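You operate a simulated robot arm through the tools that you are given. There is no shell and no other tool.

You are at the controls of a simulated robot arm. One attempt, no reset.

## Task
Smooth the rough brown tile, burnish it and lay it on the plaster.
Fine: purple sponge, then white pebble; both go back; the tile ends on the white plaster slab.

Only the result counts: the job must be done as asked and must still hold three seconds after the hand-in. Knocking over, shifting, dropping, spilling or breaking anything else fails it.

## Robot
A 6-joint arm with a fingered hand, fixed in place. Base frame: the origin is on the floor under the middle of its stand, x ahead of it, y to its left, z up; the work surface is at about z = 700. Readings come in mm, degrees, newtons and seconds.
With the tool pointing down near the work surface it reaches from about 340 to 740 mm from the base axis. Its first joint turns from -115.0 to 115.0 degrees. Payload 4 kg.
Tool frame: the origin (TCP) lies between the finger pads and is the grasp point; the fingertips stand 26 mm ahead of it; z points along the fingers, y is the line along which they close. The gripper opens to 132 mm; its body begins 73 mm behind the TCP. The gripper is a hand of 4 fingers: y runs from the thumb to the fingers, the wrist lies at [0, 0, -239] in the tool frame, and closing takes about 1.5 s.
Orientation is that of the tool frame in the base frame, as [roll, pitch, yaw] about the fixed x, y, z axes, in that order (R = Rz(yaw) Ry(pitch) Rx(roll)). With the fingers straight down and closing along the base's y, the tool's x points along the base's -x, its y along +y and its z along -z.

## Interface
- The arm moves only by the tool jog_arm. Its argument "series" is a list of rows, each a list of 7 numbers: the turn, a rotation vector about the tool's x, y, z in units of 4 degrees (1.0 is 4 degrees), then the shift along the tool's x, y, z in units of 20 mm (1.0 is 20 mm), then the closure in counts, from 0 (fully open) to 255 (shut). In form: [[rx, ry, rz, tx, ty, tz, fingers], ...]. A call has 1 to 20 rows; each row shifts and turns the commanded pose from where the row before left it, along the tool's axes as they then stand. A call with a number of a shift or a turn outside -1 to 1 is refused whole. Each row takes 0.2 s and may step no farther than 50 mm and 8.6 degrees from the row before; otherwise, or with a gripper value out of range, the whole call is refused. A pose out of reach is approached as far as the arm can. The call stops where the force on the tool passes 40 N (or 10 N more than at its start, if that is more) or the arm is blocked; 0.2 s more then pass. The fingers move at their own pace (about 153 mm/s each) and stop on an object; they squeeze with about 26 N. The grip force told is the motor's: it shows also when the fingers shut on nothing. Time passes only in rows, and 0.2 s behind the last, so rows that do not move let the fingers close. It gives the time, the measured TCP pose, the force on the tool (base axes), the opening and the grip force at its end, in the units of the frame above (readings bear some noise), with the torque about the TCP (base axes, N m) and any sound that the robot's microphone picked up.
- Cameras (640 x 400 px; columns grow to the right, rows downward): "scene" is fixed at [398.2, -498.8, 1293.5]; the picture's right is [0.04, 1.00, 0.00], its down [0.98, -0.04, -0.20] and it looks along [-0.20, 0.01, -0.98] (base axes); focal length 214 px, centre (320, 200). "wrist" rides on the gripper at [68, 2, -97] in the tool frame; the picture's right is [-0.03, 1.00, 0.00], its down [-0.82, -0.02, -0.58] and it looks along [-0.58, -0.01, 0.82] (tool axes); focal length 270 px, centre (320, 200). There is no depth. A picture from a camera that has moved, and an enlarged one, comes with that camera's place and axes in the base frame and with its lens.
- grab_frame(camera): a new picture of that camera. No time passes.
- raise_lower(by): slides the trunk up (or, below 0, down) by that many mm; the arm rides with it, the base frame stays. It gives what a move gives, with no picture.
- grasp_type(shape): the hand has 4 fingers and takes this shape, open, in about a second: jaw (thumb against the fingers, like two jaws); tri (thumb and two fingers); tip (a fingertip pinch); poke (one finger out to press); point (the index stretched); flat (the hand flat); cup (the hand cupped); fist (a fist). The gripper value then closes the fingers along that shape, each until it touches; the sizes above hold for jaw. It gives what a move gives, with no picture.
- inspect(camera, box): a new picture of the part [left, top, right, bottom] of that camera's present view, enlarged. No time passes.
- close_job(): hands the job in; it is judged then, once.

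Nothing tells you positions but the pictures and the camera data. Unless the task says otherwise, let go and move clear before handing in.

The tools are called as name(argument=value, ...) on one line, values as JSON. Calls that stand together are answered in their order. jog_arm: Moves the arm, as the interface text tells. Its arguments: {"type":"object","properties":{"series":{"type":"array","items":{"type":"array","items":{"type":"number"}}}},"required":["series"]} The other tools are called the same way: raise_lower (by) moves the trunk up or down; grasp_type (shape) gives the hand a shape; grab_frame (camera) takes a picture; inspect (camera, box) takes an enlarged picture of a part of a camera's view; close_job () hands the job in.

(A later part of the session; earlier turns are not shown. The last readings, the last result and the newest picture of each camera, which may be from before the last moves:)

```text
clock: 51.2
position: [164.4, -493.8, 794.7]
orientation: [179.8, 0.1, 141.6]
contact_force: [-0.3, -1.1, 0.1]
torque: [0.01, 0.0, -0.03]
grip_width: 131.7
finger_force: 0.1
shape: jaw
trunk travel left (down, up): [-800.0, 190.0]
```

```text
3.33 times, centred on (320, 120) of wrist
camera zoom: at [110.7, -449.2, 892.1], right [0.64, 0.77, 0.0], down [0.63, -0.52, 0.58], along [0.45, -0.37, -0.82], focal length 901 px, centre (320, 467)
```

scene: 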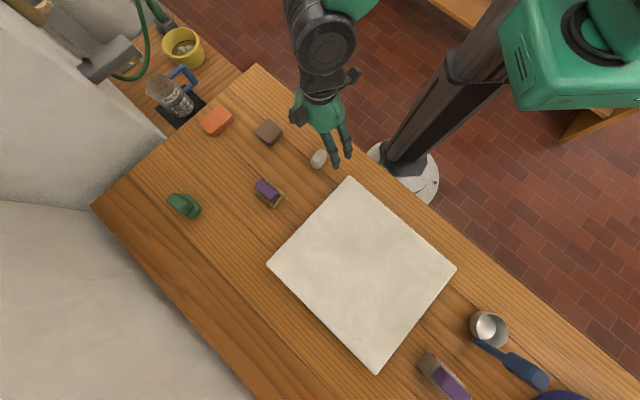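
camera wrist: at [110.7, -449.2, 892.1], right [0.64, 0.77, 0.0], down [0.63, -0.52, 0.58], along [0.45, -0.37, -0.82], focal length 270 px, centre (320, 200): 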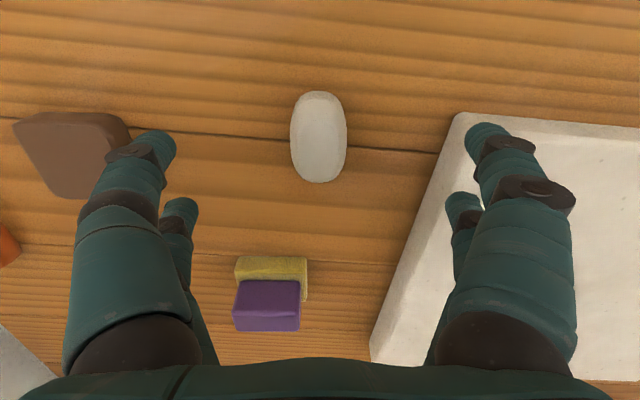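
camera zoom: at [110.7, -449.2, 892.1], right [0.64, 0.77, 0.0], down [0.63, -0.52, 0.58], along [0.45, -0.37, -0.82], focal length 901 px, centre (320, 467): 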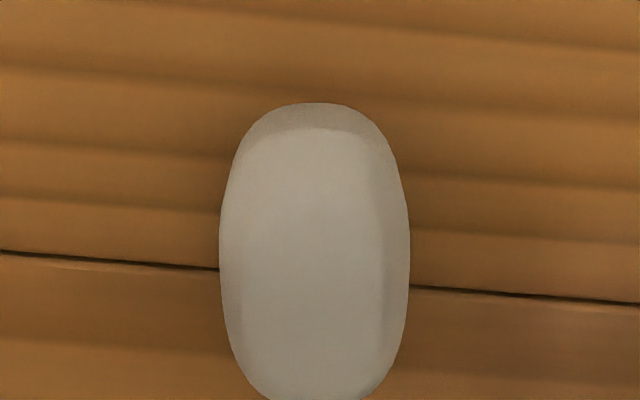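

The hand is lined up and the pebble is only 4 mm off along its length. I'll correct that and lower until the open fingertips are just above the table.

jog_arm(series=[[0, 0, 0, -0.2, 0, 0, 0], [0, 0, 0, 0, 0, 0.9, 0], [0, 0, 0, 0, 0, 0.9, 0], [0, 0, 0, 0, 0, 0.9, 0], [0, 0, 0, 0, 0, 0.4, 0], [0, 0, 0, 0, 0, 0, 0]])

grab_frame(camera="wrist")

inspect(camera="scene", box=[270, 100, 370, 200])

```text
clock: 52.6
position: [168.2, -494.1, 732.9]
orientation: [179.9, 0.1, 141.5]
contact_force: [0.1, 0.4, 0.5]
torque: [-0.03, 0.05, 0.0]
grip_width: 132.3
finger_force: 0.0
shape: jaw
trunk travel left (down, up): [-800.0, 190.0]
```

```text
taken
camera wrist: at [114.7, -450.8, 830.1], right [0.64, 0.77, 0.0], down [0.63, -0.52, 0.58], along [0.45, -0.37, -0.82], focal length 270 px, centre (320, 200)
```

wrist: 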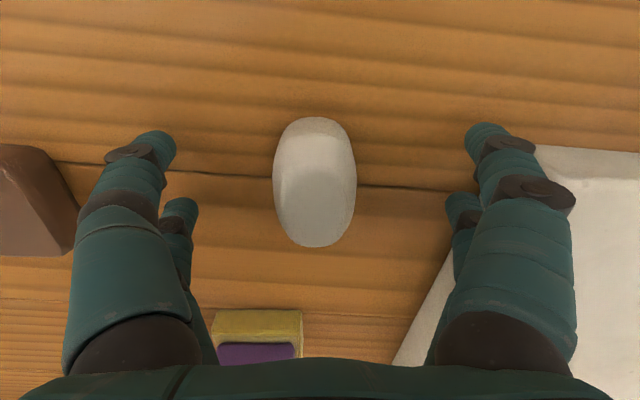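

```text
4.00 times, centred on (320, 150) of scene
camera zoom: at [398.2, -498.8, 1293.5], right [0.04, 1.0, 0.0], down [0.98, -0.04, -0.2], along [-0.2, 0.01, -0.98], focal length 858 px, centre (320, 400)
```

zoom: 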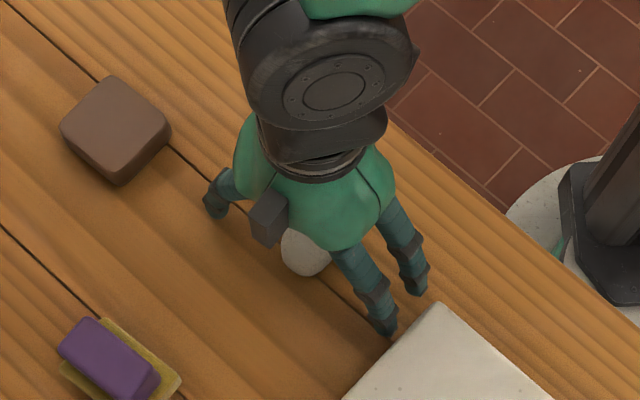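

The pebble is between the fingers, and the nearest finger clears the slab by about 17 mm. I'll lower another 4 mm, trim the side offset and close in stages.

jog_arm(series=[[0, 0, 0, 0, -0.08, 0, 0], [0, 0, 0, 0, 0, 0.2, 0], [0, 0, 0, 0, 0, 0, 130], [0, 0, 0, 0, 0, 0, 150], [0, 0, 0, 0, 0, 0, 150], [0, 0, 0, 0, 0, 0, 150]])

grab_frame(camera="wrist")

```text
clock: 54.0
position: [165.7, -495.6, 729.3]
orientation: [179.9, 0.1, 141.7]
contact_force: [0.5, 0.4, 0.6]
torque: [0.01, -0.02, -0.03]
grip_width: 55.1
finger_force: 0.0
shape: jaw
trunk travel left (down, up): [-800.0, 190.0]
```

```text
taken
camera wrist: at [113.0, -452.6, 826.1], right [0.64, 0.77, 0.0], down [0.63, -0.52, 0.58], along [0.45, -0.37, -0.82], focal length 270 px, centre (320, 200)
```

wrist: 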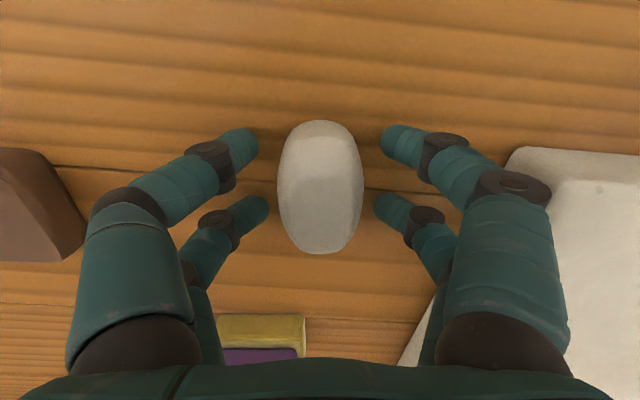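

The fingers surround the pebble evenly. Closing fully.

jog_arm(series=[[0, 0, 0, 0, 0, 0, 170], [0, 0, 0, 0, 0, 0, 190], [0, 0, 0, 0, 0, 0, 220], [0, 0, 0, 0, 0, 0, 255], [0, 0, 0, 0, 0, 0, 255], [0, 0, 0, 0, 0, 0, 255]])

grab_frame(camera="wrist")

```text
clock: 55.4
position: [166.4, -496.9, 730.3]
orientation: [179.9, 0.1, 141.6]
contact_force: [-0.1, -0.5, -0.1]
torque: [0.0, -0.03, -0.01]
grip_width: 19.2
finger_force: 25.6
shape: jaw
trunk travel left (down, up): [-800.0, 190.0]
```

```text
taken
camera wrist: at [113.0, -452.7, 826.1], right [0.64, 0.77, 0.0], down [0.63, -0.52, 0.58], along [0.45, -0.37, -0.82], focal length 270 px, centre (320, 200)
```

wrist: 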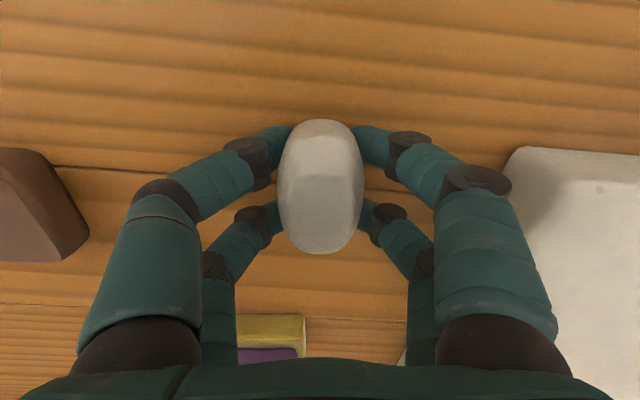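

The grip holds (25.6 N) with the fingertips tucked under the pebble's curve. I'll lift and check it from both cameras.

jog_arm(series=[[0, 0, 0, 0, 0, -0.3, 255], [0, 0, 0, 0, 0, -0.6, 255], [0, 0, 0, 0, 0, -1, 255], [0, 0, 0, 0, 0, -1, 255], [0, 0, 0, 0, 0, -1, 255], [0, 0, 0, 0, 0, -1, 255]])

inspect(camera="wrist", box=[220, 90, 420, 270])

inspect(camera="scene", box=[260, 90, 360, 190])

```text
clock: 56.8
position: [165.8, -495.0, 827.3]
orientation: [179.8, 0.1, 141.6]
contact_force: [-0.2, 0.2, -2.4]
torque: [-0.01, -0.02, 0.01]
grip_width: 19.5
finger_force: 25.9
shape: jaw
trunk travel left (down, up): [-800.0, 190.0]
```

```text
2.22 times, centred on (320, 180) of wrist
camera zoom: at [113.9, -452.0, 924.4], right [0.64, 0.77, 0.0], down [0.63, -0.52, 0.58], along [0.45, -0.37, -0.82], focal length 601 px, centre (320, 244)
```

zoom: 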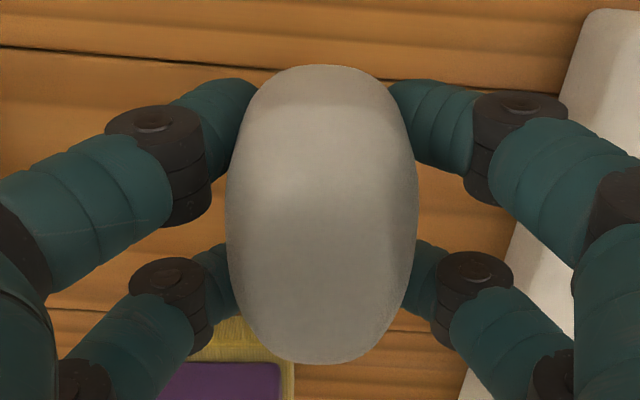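

```text
4.00 times, centred on (310, 140) of scene
camera zoom: at [398.2, -498.8, 1293.5], right [0.04, 1.0, 0.0], down [0.98, -0.04, -0.2], along [-0.2, 0.01, -0.98], focal length 858 px, centre (360, 440)
```

zoom: 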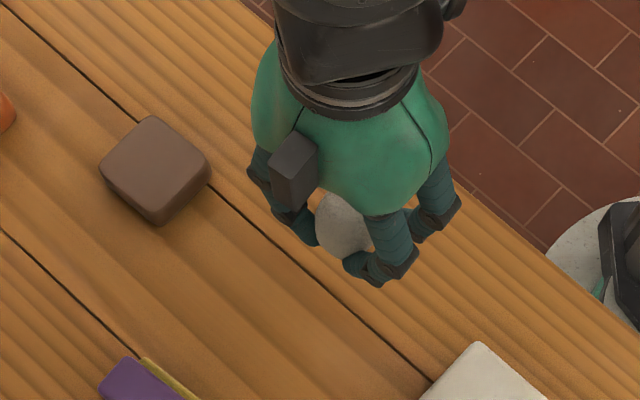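

The pebble is held steady. I'll carry it over the tile and lower it to near contact.

jog_arm(series=[[0, 0, 0, -0.068, -0.935, 0, 255], [0, 0, 0, -0.068, -0.935, 0, 255], [0, 0, 0, -0.068, -0.935, 0, 255], [0, 0, 0, -0.068, -0.935, 0, 255], [0, 0, 0, -0.068, -0.935, 0, 255], [0, 0, 0, -0.068, -0.935, 0, 255], [0, 0, 0, -0.068, -0.935, 0, 255], [0, 0, 0, -0.068, -0.935, 0, 255], [0, 0, 0, -0.068, -0.935, 0, 255], [0, 0, 0, 0, 0, 0.9, 255], [0, 0, 0, 0, 0, 0.9, 255], [0, 0, 0, 0, 0, 0.9, 255], [0, 0, 0, 0, 0, 0.3, 255], [0, 0, 0, 0, 0, 0, 255]])

grab_frame(camera="wrist")

inspect(camera="scene", box=[220, 60, 320, 160])

```text
clock: 59.8
position: [69.7, -636.3, 767.1]
orientation: [179.9, 0.1, 141.6]
contact_force: [0.7, 0.2, -1.7]
torque: [-0.02, 0.0, 0.0]
grip_width: 19.6
finger_force: 25.7
shape: jaw
trunk travel left (down, up): [-800.0, 190.0]
```

```text
taken
camera wrist: at [17.6, -592.4, 864.1], right [0.64, 0.77, 0.0], down [0.63, -0.52, 0.58], along [0.45, -0.37, -0.82], focal length 270 px, centre (320, 200)
```

wrist: 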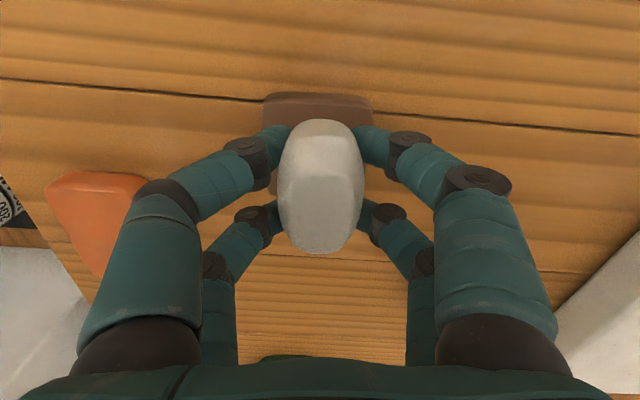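

```text
4.00 times, centred on (270, 110) of scene
camera zoom: at [398.2, -498.8, 1293.5], right [0.04, 1.0, 0.0], down [0.98, -0.04, -0.2], along [-0.2, 0.01, -0.98], focal length 858 px, centre (520, 560)
```

zoom: 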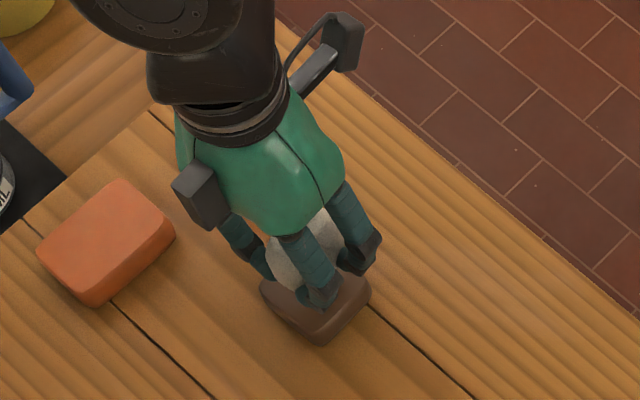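

The pebble is centred over the tile. I'll creep down to contact.

jog_arm(series=[[0, 0, 0, 0, 0, 0.3, 255], [0, 0, 0, 0, 0, 0.2, 255], [0, 0, 0, 0, 0, 0, 255]])

jog_arm(series=[[0, 0, 0, 0, 0, 0.1, 255], [0, 0, 0, 0, 0, 0, 255]])

jog_arm(series=[[0, 0, 0, 0, 0, 0.08, 255], [0, 0, 0, 0, 0, 0, 255]])

```text
clock: 60.6
position: [70.7, -635.4, 757.6]
orientation: [179.9, 0.2, 141.6]
contact_force: [-0.2, -0.1, -1.2]
torque: [0.02, -0.01, -0.01]
grip_width: 19.5
finger_force: 25.9
shape: jaw
trunk travel left (down, up): [-800.0, 190.0]
```

```text
clock: 61.2
position: [70.8, -636.4, 755.3]
orientation: [179.9, 0.1, 141.6]
contact_force: [1.4, 0.3, -1.3]
torque: [0.02, 0.03, -0.01]
grip_width: 19.4
finger_force: 25.7
shape: jaw
trunk travel left (down, up): [-800.0, 190.0]
```

```text
clock: 61.8
position: [70.1, -637.3, 753.6]
orientation: [179.9, 0.2, 141.6]
contact_force: [0.5, -0.4, -1.7]
torque: [-0.03, 0.02, 0.01]
grip_width: 19.2
finger_force: 26.4
shape: jaw
trunk travel left (down, up): [-800.0, 190.0]
```

jog_arm(series=[[0, 0, 0, 0, 0, 0.08, 255], [0, 0, 0, 0, 0, 0, 255]])

jog_arm(series=[[0, 0, 0, 0, 0, 0.06, 255], [0, 0, 0, 0, 0, 0, 255]])

```text
clock: 62.4
position: [71.5, -637.0, 751.7]
orientation: [179.9, 0.0, 141.5]
contact_force: [0.1, 1.0, -1.2]
torque: [-0.01, -0.01, 0.02]
grip_width: 19.4
finger_force: 26.3
shape: jaw
trunk travel left (down, up): [-800.0, 190.0]
```

```text
clock: 63.0
position: [71.3, -636.5, 750.7]
orientation: [179.9, 0.0, 141.6]
contact_force: [-0.5, 0.5, 0.0]
torque: [0.02, 0.06, -0.03]
grip_width: 19.2
finger_force: 26.4
shape: jaw
trunk travel left (down, up): [-800.0, 190.0]
```

jog_arm(series=[[0, 0, 0, 0, 0, 0.06, 255], [0, 0, 0, 0, 0, 0, 255]])

jog_arm(series=[[0, 0, 0, 0, 0, 0.05, 255], [0, 0, 0, 0, 0, 0, 255]])

```text
clock: 63.6
position: [70.7, -635.6, 750.2]
orientation: [-179.9, 0.1, 141.6]
contact_force: [-0.1, 0.7, 5.5]
torque: [0.08, 0.1, 0.01]
grip_width: 19.2
finger_force: 25.9
shape: jaw
trunk travel left (down, up): [-800.0, 190.0]
```

```text
clock: 64.2
position: [71.1, -636.0, 750.8]
orientation: [-180.0, 0.2, 141.6]
contact_force: [0.4, -0.4, 10.6]
torque: [0.07, 0.12, 0.06]
grip_width: 19.5
finger_force: 25.9
shape: jaw
trunk travel left (down, up): [-800.0, 190.0]
```

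Light contact at about 10 N. I'll burnish with a fine raster over the whole face and watch the force.

jog_arm(series=[[0, 0, 0, 0, -0.6, 0, 255], [0, 0, 0, 0, -0.4, 0, 255], [0, 0, 0, -0.9, 0, 0, 255], [0, 0, 0, 0.9, 0, 0, 255], [0, 0, 0, 0.9, 0, 0, 255], [0, 0, 0, 0, 0.4, 0, 255], [0, 0, 0, -0.9, 0, 0, 255], [0, 0, 0, -0.9, 0, 0, 255], [0, 0, 0, 0, 0.4, 0, 255], [0, 0, 0, 0.9, 0, 0, 255], [0, 0, 0, 0.9, 0, 0, 255]])

grab_frame(camera="wrist")

inspect(camera="scene", box=[220, 60, 320, 160])

```text
clock: 66.6
position: [53.5, -626.6, 749.6]
orientation: [179.9, 0.2, 141.7]
contact_force: [2.7, -2.7, 17.3]
torque: [-0.01, 0.03, 0.01]
grip_width: 20.3
finger_force: 26.1
shape: jaw
trunk travel left (down, up): [-800.0, 190.0]
```

```text
taken
camera wrist: at [1.2, -583.0, 846.4], right [0.64, 0.77, 0.0], down [0.63, -0.52, 0.58], along [0.45, -0.37, -0.81], focal length 270 px, centre (320, 200)
```

wrist: 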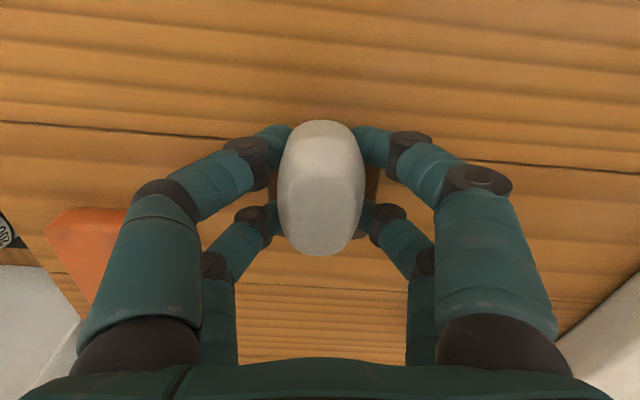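

```text
4.00 times, centred on (270, 110) of scene
camera zoom: at [398.2, -498.8, 1293.5], right [0.04, 1.0, 0.0], down [0.98, -0.04, -0.2], along [-0.2, 0.01, -0.98], focal length 858 px, centre (520, 560)
```

zoom: 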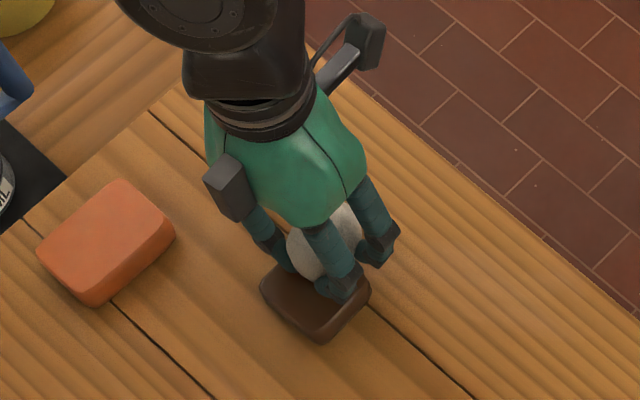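

The tile hasn't moved, and its surface is already turning darker and polished. I'll finish the rest of the raster.

jog_arm(series=[[0, 0, 0, 0, 0.4, 0, 255], [0, 0, 0, -0.9, 0, 0, 255], [0, 0, 0, -0.9, 0, 0, 255], [0, 0, 0, 0, 0.4, 0, 255], [0, 0, 0, 0.9, 0, 0, 255], [0, 0, 0, 0.9, 0, 0, 255], [0, 0, 0, 0, 0.4, 0, 255], [0, 0, 0, -0.9, 0, 0, 255], [0, 0, 0, -0.9, 0, 0, 255], [0, 0, 0, 0, -0.8, 0, 255], [0, 0, 0, 0, -0.8, 0, 255], [0, 0, 0, 0.9, 0.2, 0, 255], [0, 0, 0, 0.9, 0.2, 0, 255], [0, 0, 0, 0, 0.7, 0, 255], [0, 0, 0, -0.9, -0.4, 0, 255], [0, 0, 0, 0, 0, 0, 255]])

jog_arm(series=[[0, 0, 0, 0, 0, -0.3, 255], [0, 0, 0, 0, 0, -0.8, 255], [0, 0, 0, 0, 0, -1, 255], [0, 0, 0, 0, 0, -1, 255], [0, 0, 0, 0.8, 0.8, 0, 255], [0, 0, 0, 0.8, 0.8, 0, 255], [0, 0, 0, 0.8, 0.8, 0, 255], [0, 0, 0, 0.8, 0.8, 0, 255], [0, 0, 0, 0.8, 0.8, 0, 255], [0, 0, 0, 0, 0, 0, 255]])

grab_frame(camera="scene")

inspect(camera="scene", box=[244, 114, 292, 150])

grab_frame(camera="wrist")

```text
clock: 70.0
position: [72.1, -633.1, 749.7]
orientation: [180.0, 0.2, 141.6]
contact_force: [-3.3, 4.4, 18.5]
torque: [0.13, 0.15, 0.0]
grip_width: 20.1
finger_force: 26.4
shape: jaw
trunk travel left (down, up): [-800.0, 190.0]
```

```text
clock: 72.2
position: [58.8, -522.4, 810.9]
orientation: [179.9, 0.2, 141.6]
contact_force: [-0.1, 0.0, -1.1]
torque: [0.03, -0.03, -0.01]
grip_width: 19.9
finger_force: 25.9
shape: jaw
trunk travel left (down, up): [-800.0, 190.0]
```

```text
taken
```

scene: 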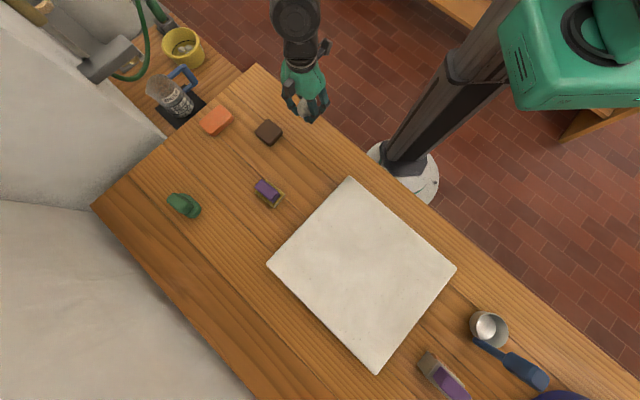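

```text
11.11 times, centred on (268, 132) of scene
camera zoom: at [398.2, -498.8, 1293.5], right [0.04, 1.0, 0.0], down [0.98, -0.04, -0.2], along [-0.2, 0.01, -0.98], focal length 2383 px, centre (898, 956)
```

zoom: 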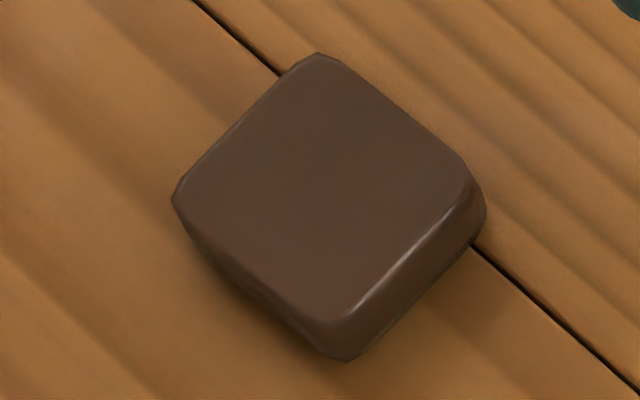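

```text
taken
camera wrist: at [5.7, -478.8, 908.2], right [0.64, 0.77, 0.0], down [0.63, -0.52, 0.58], along [0.45, -0.37, -0.82], focal length 270 px, centre (320, 200)
```

wrist: 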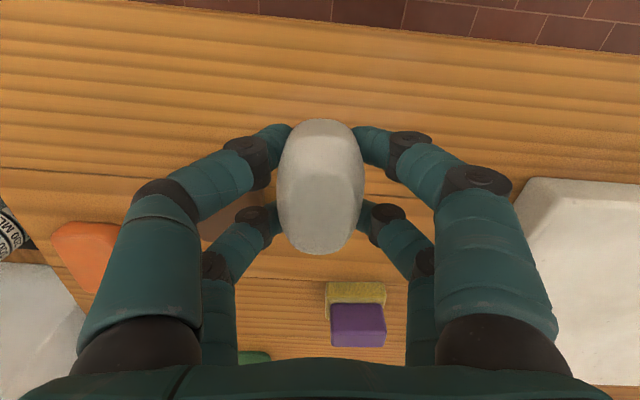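

The tile is now dark and glossy all over and still in its place. I'll return the pebble to its original spot.

jog_arm(series=[[0, 0, 0, -0.674, 0.872, 0, 255], [0, 0, 0, -0.674, 0.872, 0, 255], [0, 0, 0, -0.674, 0.872, 0, 255], [0, 0, 0, -0.674, 0.872, 0, 255], [0, 0, 0, -0.674, 0.872, 0, 255], [0, 0, 0, 0, 0, 0.9, 255], [0, 0, 0, 0, 0, 0.9, 255], [0, 0, 0, 0, 0, 0.9, 255], [0, 0, 0, 0, 0, 0.9, 255], [0, 0, 0, 0, 0, 0, 255]])

grab_frame(camera="wrist")

```text
clock: 74.4
position: [164.2, -496.3, 738.9]
orientation: [179.9, 0.2, 141.7]
contact_force: [-0.1, 0.2, -1.2]
torque: [-0.01, 0.0, -0.01]
grip_width: 20.0
finger_force: 26.0
shape: jaw
trunk travel left (down, up): [-800.0, 190.0]
```

```text
taken
camera wrist: at [111.4, -451.5, 835.6], right [0.64, 0.77, 0.0], down [0.63, -0.52, 0.58], along [0.45, -0.37, -0.82], focal length 270 px, centre (320, 200)
```

wrist: 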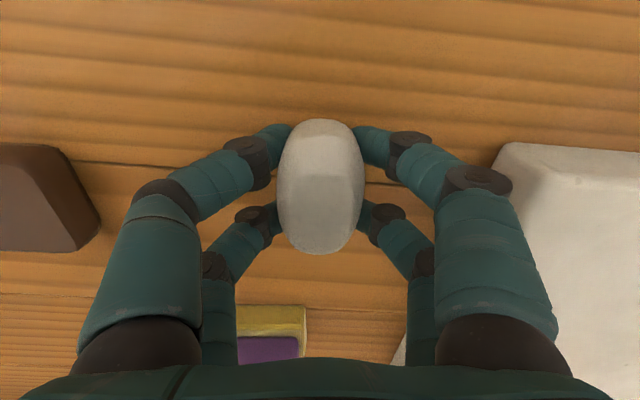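

jog_arm(series=[[0, 0, 0, -0.07, 0, 0.2, 255], [0, 0, 0, 0, 0, 0.1, 255], [0, 0, 0, 0, 0, 0, 255]])

jog_arm(series=[[0, 0, 0, 0, 0, 0.07, 255], [0, 0, 0, 0, 0, 0, 255]])

jog_arm(series=[[0, 0, 0, 0, 0, 0.05, 255], [0, 0, 0, 0, 0, 0, 255]])

```text
clock: 75.2
position: [166.1, -496.7, 734.1]
orientation: [179.9, 0.1, 141.7]
contact_force: [-0.4, 0.2, -0.7]
torque: [0.0, 0.03, -0.03]
grip_width: 19.9
finger_force: 26.2
shape: jaw
trunk travel left (down, up): [-800.0, 190.0]
```

```text
clock: 75.8
position: [167.2, -496.2, 731.4]
orientation: [179.8, 0.0, 141.7]
contact_force: [-0.6, -0.5, -1.1]
torque: [-0.01, -0.02, 0.01]
grip_width: 20.2
finger_force: 26.2
shape: jaw
trunk travel left (down, up): [-800.0, 190.0]
```

```text
clock: 76.4
position: [166.3, -496.4, 730.3]
orientation: [179.9, 0.0, 141.5]
contact_force: [0.7, -0.4, -1.7]
torque: [0.03, 0.04, 0.01]
grip_width: 19.9
finger_force: 26.0
shape: jaw
trunk travel left (down, up): [-800.0, 190.0]
```

jog_arm(series=[[0, 0, 0, 0, 0, 0.05, 255], [0, 0, 0, 0, 0, 0, 255]])

jog_arm(series=[[0, 0, 0, 0, 0, 0.05, 255], [0, 0, 0, 0, 0, 0, 255]])

```text
clock: 77.0
position: [167.0, -497.6, 729.3]
orientation: [179.9, 0.1, 141.6]
contact_force: [0.7, -0.5, -1.3]
torque: [-0.02, -0.01, 0.0]
grip_width: 19.9
finger_force: 25.5
shape: jaw
trunk travel left (down, up): [-800.0, 190.0]
```

```text
clock: 77.6
position: [167.6, -497.7, 729.7]
orientation: [179.8, 0.1, 141.6]
contact_force: [0.3, 0.2, -0.7]
torque: [0.0, 0.02, 0.02]
grip_width: 20.0
finger_force: 25.8
shape: jaw
trunk travel left (down, up): [-800.0, 190.0]
```

jog_arm(series=[[0, 0, 0, 0, 0, 0.05, 255], [0, 0, 0, 0, 0, 0, 255]])

jog_arm(series=[[0, 0, 0, 0, 0, 0.05, 255], [0, 0, 0, 0, 0, 0, 255]])

grab_frame(camera="wrist")

```text
clock: 78.2
position: [167.9, -497.8, 727.3]
orientation: [179.8, 0.1, 141.6]
contact_force: [-0.1, 0.5, 2.1]
torque: [0.07, 0.02, 0.01]
grip_width: 20.0
finger_force: 26.1
shape: jaw
trunk travel left (down, up): [-800.0, 190.0]
```

```text
clock: 78.8
position: [167.4, -495.7, 727.7]
orientation: [-179.9, 0.2, 141.4]
contact_force: [2.1, -1.4, 9.3]
torque: [0.13, 0.12, 0.0]
grip_width: 20.2
finger_force: 25.8
shape: jaw
trunk travel left (down, up): [-800.0, 190.0]
```

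```text
taken
camera wrist: at [114.1, -452.7, 824.1], right [0.64, 0.77, 0.0], down [0.62, -0.52, 0.58], along [0.45, -0.37, -0.81], focal length 270 px, centre (320, 200)
```

wrist: 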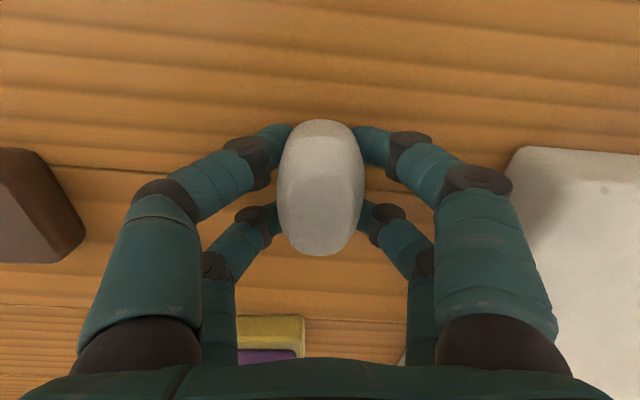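

The pebble is back on its spot and touching the table. I'll open gently to a partial width.

jog_arm(series=[[0, 0, 0, 0, 0, 0, 210], [0, 0, 0, 0, 0, 0, 195], [0, 0, 0, 0, 0, 0, 180], [0, 0, 0, 0, 0, 0, 160], [0, 0, 0, 0, 0, 0, 130], [0, 0, 0, 0, 0, 0, 90], [0, 0, 0, 0, 0, 0, 90]])

grab_frame(camera="wrist")

```text
clock: 80.4
position: [168.4, -496.5, 726.0]
orientation: [180.0, 0.2, 141.6]
contact_force: [0.3, 0.1, 7.0]
torque: [-0.03, -0.03, -0.01]
grip_width: 83.3
finger_force: 0.0
shape: jaw
trunk travel left (down, up): [-800.0, 190.0]
```

```text
taken
camera wrist: at [114.0, -452.3, 823.6], right [0.64, 0.77, 0.0], down [0.63, -0.52, 0.58], along [0.45, -0.37, -0.82], focal length 270 px, centre (320, 200)
```

wrist: 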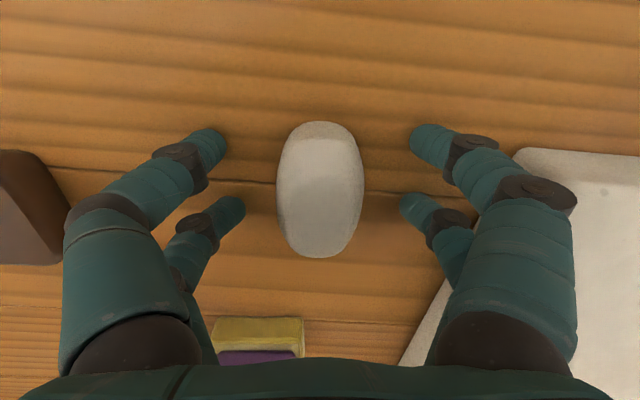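

The pebble is released and standing where it was. I'll lift clear and go over to the tile.

jog_arm(series=[[0, 0, 0, 0, 0, -0.5, 90], [0, 0, 0, 0, 0, -1, 90], [0, 0, 0, 0, 0, -1, 90], [0, 0, 0, 0, 0, -1, 90], [0, 0, 0, 0, 0, -1, 50], [0, 0, 0, 0, 0, -1, 50], [0, 0, 0, -0.062, -0.933, 0, 50], [0, 0, 0, -0.062, -0.933, 0, 50], [0, 0, 0, -0.062, -0.933, 0, 50], [0, 0, 0, -0.062, -0.933, 0, 50], [0, 0, 0, -0.062, -0.933, 0, 50], [0, 0, 0, -0.062, -0.933, 0, 50], [0, 0, 0, -0.062, -0.933, 0, 50], [0, 0, 0, -0.062, -0.933, 0, 50], [0, 0, 0, -0.062, -0.933, 0, 50], [0, 0, 0, 0, 0, 0, 50]])

grab_frame(camera="wrist")

inspect(camera="wrist", box=[250, 60, 390, 190])

inspect(camera="scene", box=[230, 110, 370, 220])

```text
clock: 83.8
position: [70.7, -634.0, 835.7]
orientation: [179.9, 0.0, 141.6]
contact_force: [0.7, 0.0, -0.1]
torque: [-0.01, -0.03, 0.0]
grip_width: 105.5
finger_force: 0.1
shape: jaw
trunk travel left (down, up): [-800.0, 190.0]
```

```text
taken
camera wrist: at [17.6, -591.2, 933.3], right [0.64, 0.77, 0.0], down [0.63, -0.52, 0.58], along [0.45, -0.37, -0.82], focal length 270 px, centre (320, 200)
```

wrist: 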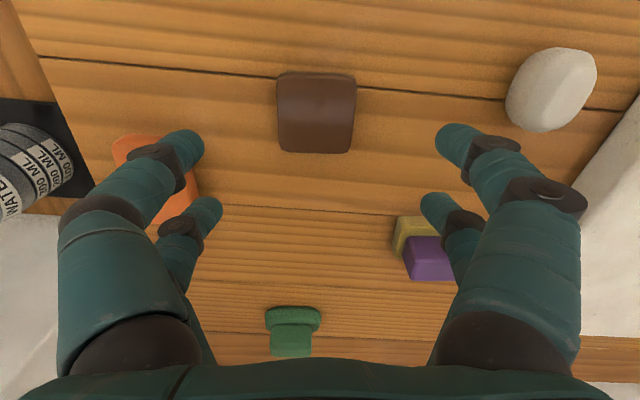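

```text
3.08 times, centred on (320, 125) of wrist
camera zoom: at [17.6, -591.2, 933.3], right [0.64, 0.77, 0.0], down [0.63, -0.52, 0.58], along [0.45, -0.37, -0.82], focal length 832 px, centre (320, 431)
```

zoom: 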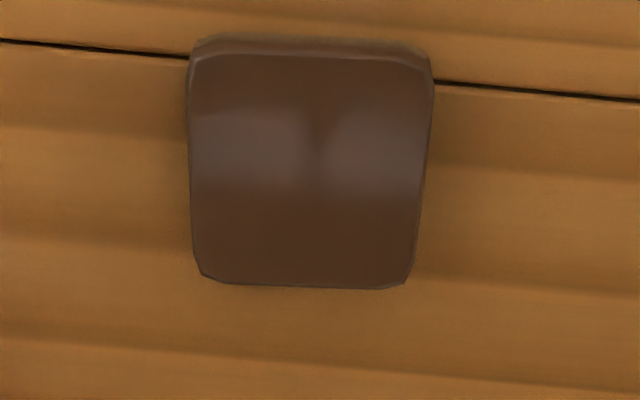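

```text
3.64 times, centred on (300, 165) of scene
camera zoom: at [398.2, -498.8, 1293.5], right [0.04, 1.0, 0.0], down [0.98, -0.04, -0.2], along [-0.2, 0.01, -0.98], focal length 780 px, centre (393, 327)
```

zoom: 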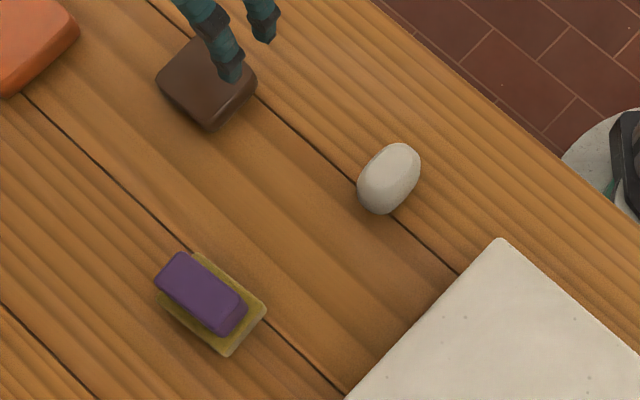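

The sponge and pebble are both standing back in place. The tile is about 60 mm square, 4° off the hand and about 3 mm off centre, so I'll align and come down around it.

jog_arm(series=[[0, 0, 1, 0, 0, 0, 50], [0, 0, 0, -0.15, -0.1, 0, 50], [0, 0, 0, 0, 0, 0.9, 50], [0, 0, 0, 0, 0, 0.9, 50], [0, 0, 0, 0, 0, 0.9, 50], [0, 0, 0, 0, 0, 0.9, 50], [0, 0, 0, 0, 0, 0.9, 50], [0, 0, 0, 0, 0, 0, 50]])

grab_frame(camera="wrist")

```text
clock: 85.6
position: [73.0, -638.5, 747.3]
orientation: [179.9, 0.1, 137.6]
contact_force: [-0.3, -0.5, 0.4]
torque: [0.02, -0.02, 0.02]
grip_width: 105.9
finger_force: 0.1
shape: jaw
trunk travel left (down, up): [-800.0, 190.0]
```

```text
taken
camera wrist: at [22.9, -591.7, 844.5], right [0.69, 0.72, 0.0], down [0.59, -0.57, 0.58], along [0.42, -0.4, -0.82], focal length 270 px, centre (320, 200)
```

wrist: 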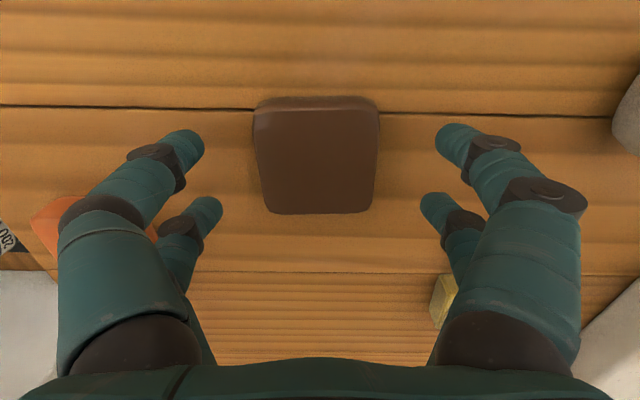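

Well centred. I'll lower until the fingertips are just off the table, then close on the tile's sides.

jog_arm(series=[[0, 0, 0, 0, -0.05, 0.5, 50], [0, 0, 0, 0, 0, 0.4, 50], [0, 0, 0, 0, 0, 0, 80], [0, 0, 0, 0, 0, 0, 110], [0, 0, 0, 0, 0, 0, 130], [0, 0, 0, 0, 0, 0, 150], [0, 0, 0, 0, 0, 0, 200], [0, 0, 0, 0, 0, 0, 255], [0, 0, 0, 0, 0, 0, 255], [0, 0, 0, 0, 0, 0, 255]])

grab_frame(camera="wrist")

```text
clock: 87.8
position: [71.2, -638.9, 728.8]
orientation: [179.9, 0.0, 137.7]
contact_force: [-0.2, 0.6, 0.6]
torque: [-0.01, 0.02, -0.02]
grip_width: 54.5
finger_force: 26.6
shape: jaw
trunk travel left (down, up): [-800.0, 190.0]
```

```text
taken
camera wrist: at [21.3, -592.6, 825.3], right [0.69, 0.72, 0.0], down [0.59, -0.57, 0.58], along [0.42, -0.4, -0.82], focal length 270 px, centre (320, 200)
```

wrist: 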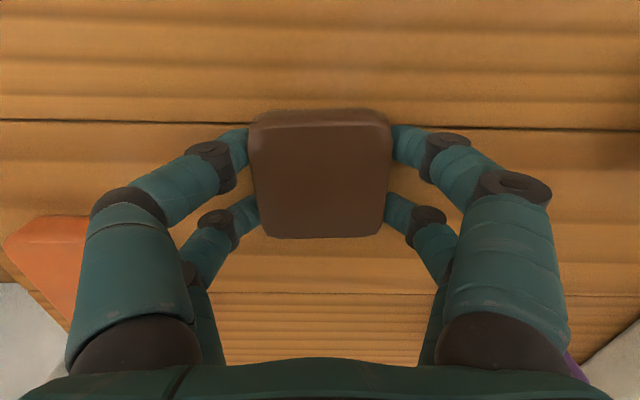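

The tile is gripped squarely at 54.5 mm. I'll lift slowly and check that it holds.

jog_arm(series=[[0, 0, 0, 0, 0, -0.3, 255], [0, 0, 0, 0, 0, -0.5, 255], [0, 0, 0, 0, 0, -0.8, 255], [0, 0, 0, 0, 0, -0.9, 255], [0, 0, 0, 0, 0, -0.9, 255], [0, 0, 0, 0, 0, -0.9, 255], [0, 0, 0, 0, 0, -0.9, 255], [0, 0, 0, 0, 0, -0.5, 255], [0, 0, 0, 0, 0, 0, 255]])

grab_frame(camera="wrist")

inspect(camera="scene", box=[140, 40, 340, 220])

```text
clock: 89.8
position: [71.3, -640.5, 843.2]
orientation: [179.9, 0.1, 137.6]
contact_force: [-0.1, 0.4, -1.0]
torque: [-0.02, -0.01, 0.01]
grip_width: 55.0
finger_force: 25.8
shape: jaw
trunk travel left (down, up): [-800.0, 190.0]
```

```text
taken
camera wrist: at [21.2, -592.6, 939.5], right [0.69, 0.72, 0.0], down [0.59, -0.57, 0.58], along [0.42, -0.4, -0.82], focal length 270 px, centre (320, 200)
```

wrist: 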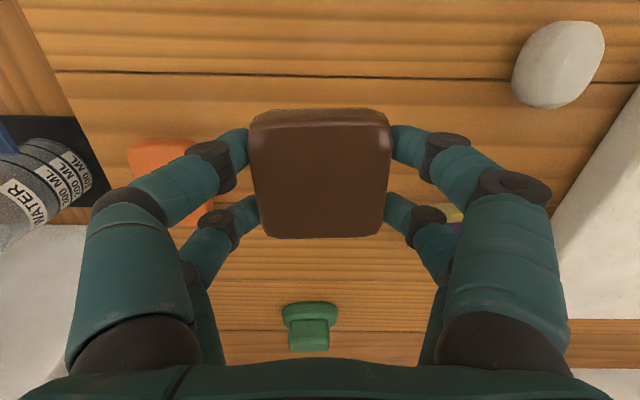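

```text
2.22 times, centred on (240, 130) of scene
camera zoom: at [398.2, -498.8, 1293.5], right [0.04, 1.0, 0.0], down [0.98, -0.04, -0.2], along [-0.2, 0.01, -0.98], focal length 477 px, centre (498, 356)
```

zoom: 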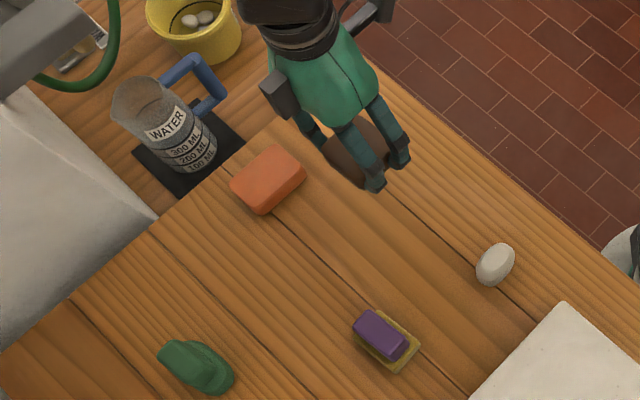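

The tile is firmly held and level. I'll carry it across to above the middle of the slab, near (460, -392).

jog_arm(series=[[0, 0, 0, -0.12, 0.5, 0, 255], [0, 0, 0, -0.25, 0.93, 0, 255], [0, 0, 0, -0.25, 0.93, 0, 255], [0, 0, 0, -0.25, 0.93, 0, 255], [0, 0, 0, -0.25, 0.93, 0, 255], [0, 0, 0, -0.25, 0.93, 0, 255], [0, 0, 0, -0.25, 0.93, 0, 255], [0, 0, 0, -0.25, 0.93, 0, 255], [0, 0, 0, -0.25, 0.93, 0, 255], [0, 0, 0, -0.25, 0.93, 0, 255], [0, 0, 0, -0.25, 0.93, 0, 255], [0, 0, 0, -0.25, 0.93, 0, 255], [0, 0, 0, 0, 0, 0, 255]])

jog_arm(series=[[0, 0, 0, -0.25, 0.93, 0, 255], [0, 0, 0, -0.25, 0.93, 0, 255], [0, 0, 0, -0.25, 0.93, 0, 255], [0, 0, 0, -0.25, 0.93, 0, 255], [0, 0, 0, -0.25, 0.93, 0, 255], [0, 0, 0, -0.25, 0.93, 0, 255], [0, 0, 0, -0.25, 0.93, 0, 255], [0, 0, 0, -0.25, 0.93, 0, 255], [0, 0, 0, -0.25, 0.93, 0, 255], [0, 0, 0, -0.25, 0.93, 0, 255], [0, 0, 0, -0.25, 0.93, 0, 255], [0, 0, 0, -0.25, 0.93, 0, 255], [0, 0, 0, 0, 0, 0, 255]])

grab_frame(camera="wrist")

grab_frame(camera="scene")

```text
clock: 92.6
position: [257.7, -521.0, 844.1]
orientation: [179.8, 0.1, 137.6]
contact_force: [0.6, 0.7, -1.1]
torque: [0.04, -0.02, -0.02]
grip_width: 54.7
finger_force: 26.2
shape: jaw
trunk travel left (down, up): [-800.0, 190.0]
```

```text
clock: 95.4
position: [453.0, -396.2, 842.2]
orientation: [179.9, 0.1, 137.6]
contact_force: [-0.4, -0.6, -1.2]
torque: [0.0, -0.02, 0.0]
grip_width: 54.7
finger_force: 25.8
shape: jaw
trunk travel left (down, up): [-800.0, 190.0]
```

```text
taken
camera wrist: at [403.7, -348.2, 940.2], right [0.69, 0.72, 0.0], down [0.59, -0.57, 0.58], along [0.42, -0.4, -0.82], focal length 270 px, centre (320, 200)
```

wrist: 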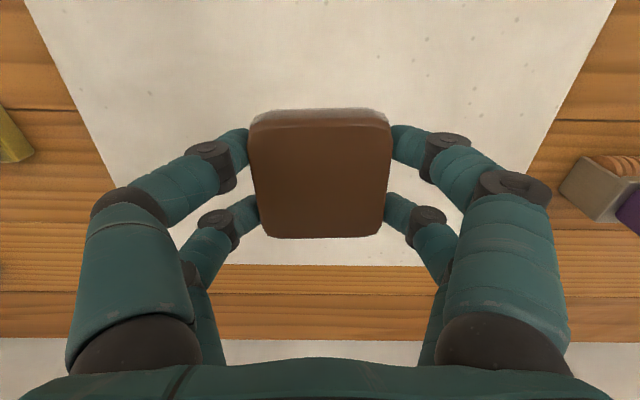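

```text
taken
```

scene: 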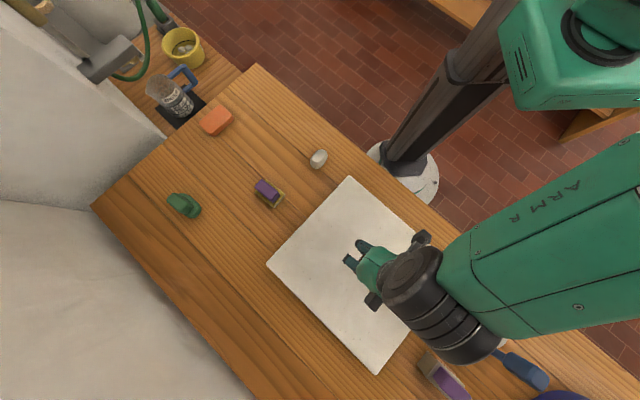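

The tile is over the slab, well inside its edges. I'll lower to about 760 and then creep down to contact.

jog_arm(series=[[0, 0, 0, 0, 0, 0.9, 255], [0, 0, 0, 0, 0, 0.9, 255], [0, 0, 0, 0, 0, 0.9, 255], [0, 0, 0, 0, 0, 0.9, 255], [0, 0, 0, 0, 0, 0.4, 255], [0, 0, 0, 0, 0, 0, 255]])

jog_arm(series=[[0, 0, 0, 0, 0, 0.15, 255], [0, 0, 0, 0, 0, 0, 255]])

jog_arm(series=[[0, 0, 0, 0, 0, 0.12, 255], [0, 0, 0, 0, 0, 0, 255]])

```text
clock: 96.8
position: [452.9, -395.3, 765.8]
orientation: [-180.0, 0.6, 137.7]
contact_force: [-0.7, 3.0, 35.0]
torque: [0.17, 0.11, -0.03]
grip_width: 54.8
finger_force: 26.3
shape: jaw
trunk travel left (down, up): [-800.0, 190.0]
```

```text
clock: 97.2
position: [452.7, -395.5, 766.9]
orientation: [180.0, 0.6, 137.5]
contact_force: [-6.3, 7.3, 24.3]
torque: [0.14, 0.19, -0.01]
grip_width: 55.1
finger_force: 26.5
shape: jaw
trunk travel left (down, up): [-800.0, 190.0]
stopped in row 1: the force on the tool passed its limit at 46 N (the readings are from after the stop); the commanded pose is now the measured one
```

```text
clock: 97.6
position: [454.4, -396.7, 766.1]
orientation: [180.0, 0.7, 137.6]
contact_force: [-4.5, 5.4, 23.2]
torque: [0.14, 0.18, -0.03]
grip_width: 55.3
finger_force: 26.0
shape: jaw
trunk travel left (down, up): [-800.0, 190.0]
stopped in row 2: the force on the tool passed its limit at 40 N (the readings are from after the stop); the commanded pose is now the measured one
```

The slab is thicker than I judged: contact came at TCP z of about 766. I'll ease the pressure off straight away and look.

jog_arm(series=[[0, 0, 0, 0, 0, -0.08, 255], [0, 0, 0, 0, 0, 0, 255]])

grab_frame(camera="wrist")

grab_frame(camera="scene")

```text
clock: 98.2
position: [453.7, -397.1, 766.8]
orientation: [179.8, 0.8, 137.6]
contact_force: [-3.1, 4.2, 17.5]
torque: [0.14, 0.15, -0.04]
grip_width: 55.0
finger_force: 26.0
shape: jaw
trunk travel left (down, up): [-800.0, 190.0]
```

```text
taken
camera wrist: at [403.7, -349.2, 863.0], right [0.69, 0.72, 0.0], down [0.58, -0.56, 0.59], along [0.42, -0.41, -0.81], focal length 270 px, centre (320, 200)
```

wrist: 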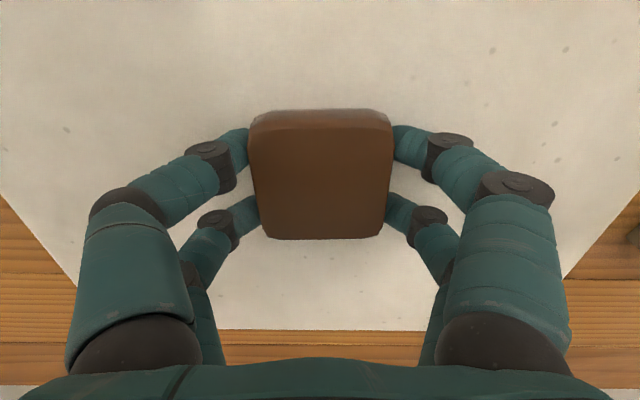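

```text
taken
```

scene: 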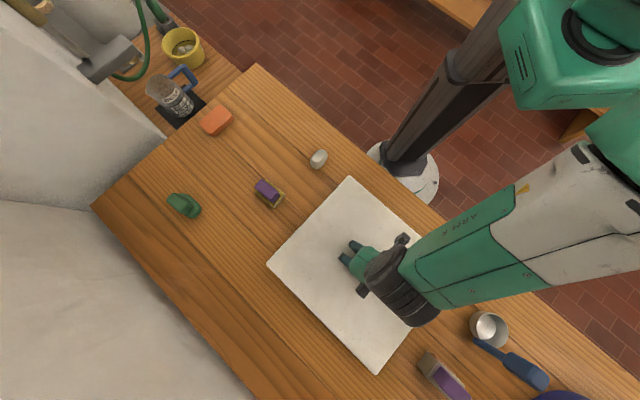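

The slab and everything else is undisturbed. I'll level the hand, ease the pressure to a few newtons, then let go gently.

jog_arm(series=[[0, 0.19, 0, 0, 0, -0.06, 255], [0, 0, 0, 0, 0, 0, 255]])

jog_arm(series=[[0, 0, 0, 0, 0, -0.03, 255], [0, 0, 0, 0, 0, 0, 255]])

```text
clock: 98.8
position: [455.3, -397.3, 767.1]
orientation: [179.9, -0.1, 137.7]
contact_force: [-1.6, 2.7, 9.0]
torque: [0.0, -0.02, -0.01]
grip_width: 54.8
finger_force: 26.2
shape: jaw
trunk travel left (down, up): [-800.0, 190.0]
```

```text
clock: 99.4
position: [456.0, -398.0, 766.2]
orientation: [179.8, -0.2, 137.6]
contact_force: [-1.4, 1.3, 0.9]
torque: [0.0, -0.04, -0.02]
grip_width: 55.2
finger_force: 26.3
shape: jaw
trunk travel left (down, up): [-800.0, 190.0]
```

jog_arm(series=[[0, 0, 0, 0, 0, 0, 160], [0, 0, 0, 0, 0, 0, 145], [0, 0, 0, 0, 0, 0, 130], [0, 0, 0, 0, 0, 0, 110], [0, 0, 0, 0, 0, 0, 80], [0, 0, 0, 0, 0, 0, 50], [0, 0, 0, 0, 0, 0, 50]])

grab_frame(camera="wrist")

```text
clock: 101.0
position: [454.5, -396.8, 768.4]
orientation: [179.9, -0.3, 137.6]
contact_force: [0.6, -0.1, 0.3]
torque: [-0.01, 0.01, 0.0]
grip_width: 105.8
finger_force: 0.0
shape: jaw
trunk travel left (down, up): [-800.0, 190.0]
```

```text
taken
camera wrist: at [405.7, -350.9, 865.1], right [0.69, 0.72, 0.0], down [0.59, -0.57, 0.58], along [0.42, -0.4, -0.82], focal length 270 px, centre (320, 200)
```

wrist: 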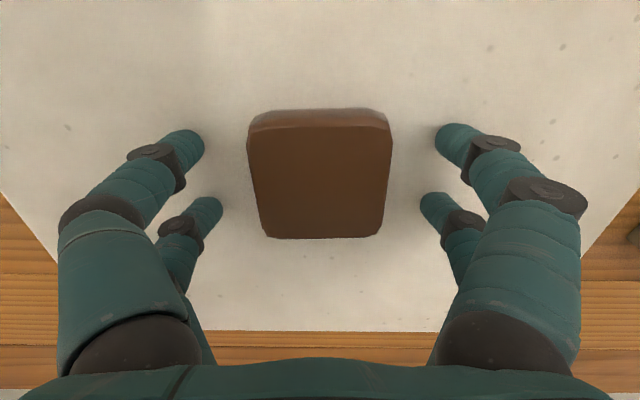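

The tile lies flat on the slab and the fingers are clear of it. I'll rise straight up, back the arm off, and check the whole scene.

jog_arm(series=[[0, 0, 0, 0, 0, -0.5, 50], [0, 0, 0, 0, 0, -1, 50], [0, 0, 0, 0, 0, -1, 50], [0, 0, 0, 0, 0, -1, 50], [0, 0, 0, 0, 0, -1, 50], [0, 0, 0, 0, 0, -1, 50], [0, 0, 0, 0, 0, -1, 50], [0, 0, 0, 0, 0, -1, 50], [0, 0, 0, 0.9, -0.5, 0, 50], [0, 0, 0, 0.9, -0.5, 0, 50], [0, 0, 0, 0.9, -0.5, 0, 50], [0, 0, 0, 0.9, -0.5, 0, 50], [0, 0, 0, 0.9, -0.5, 0, 50], [0, 0, 0, 0.9, -0.5, 0, 50], [0, 0, 0, 0.9, -0.5, 0, 50], [0, 0, 0, 0.9, -0.5, 0, 50], [0, 0, 0, 0.9, -0.5, 0, 50], [0, 0, 0, 0, 0, 0, 50]])

grab_frame(camera="scene")

inspect(camera="scene", box=[140, 80, 360, 220])

grab_frame(camera="wrist")

```text
clock: 104.8
position: [274.6, -356.0, 917.0]
orientation: [179.9, -0.2, 137.5]
contact_force: [0.9, 0.1, -0.3]
torque: [-0.02, 0.0, 0.0]
grip_width: 105.9
finger_force: 0.1
shape: jaw
trunk travel left (down, up): [-800.0, 190.0]
```

```text
taken
```

scene: 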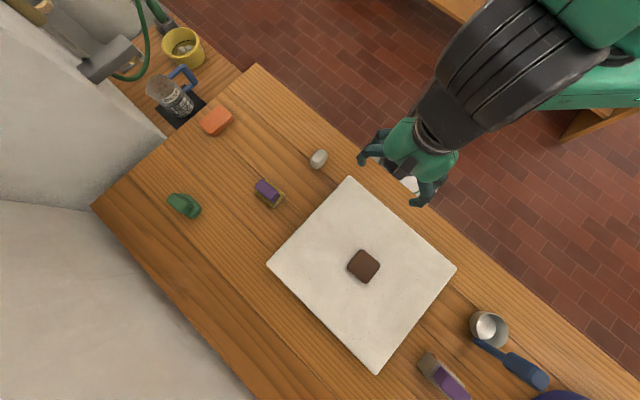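

```text
2.86 times, centred on (250, 150) of scene
camera zoom: at [398.2, -498.8, 1293.5], right [0.04, 1.0, 0.0], down [0.98, -0.04, -0.2], along [-0.2, 0.01, -0.98], focal length 613 px, centre (520, 343)
```

zoom: 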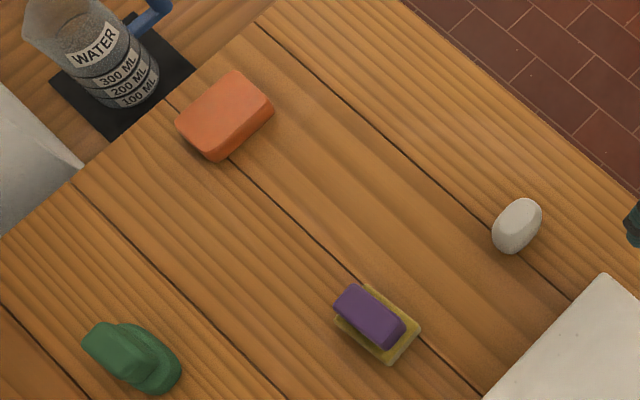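

```text
taken
camera wrist: at [225.2, -308.8, 1014.4], right [0.69, 0.72, 0.0], down [0.59, -0.57, 0.58], along [0.42, -0.4, -0.82], focal length 270 px, centre (320, 200)
```

wrist: 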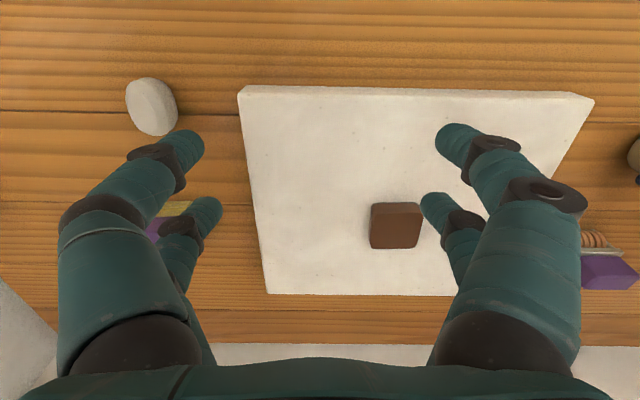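

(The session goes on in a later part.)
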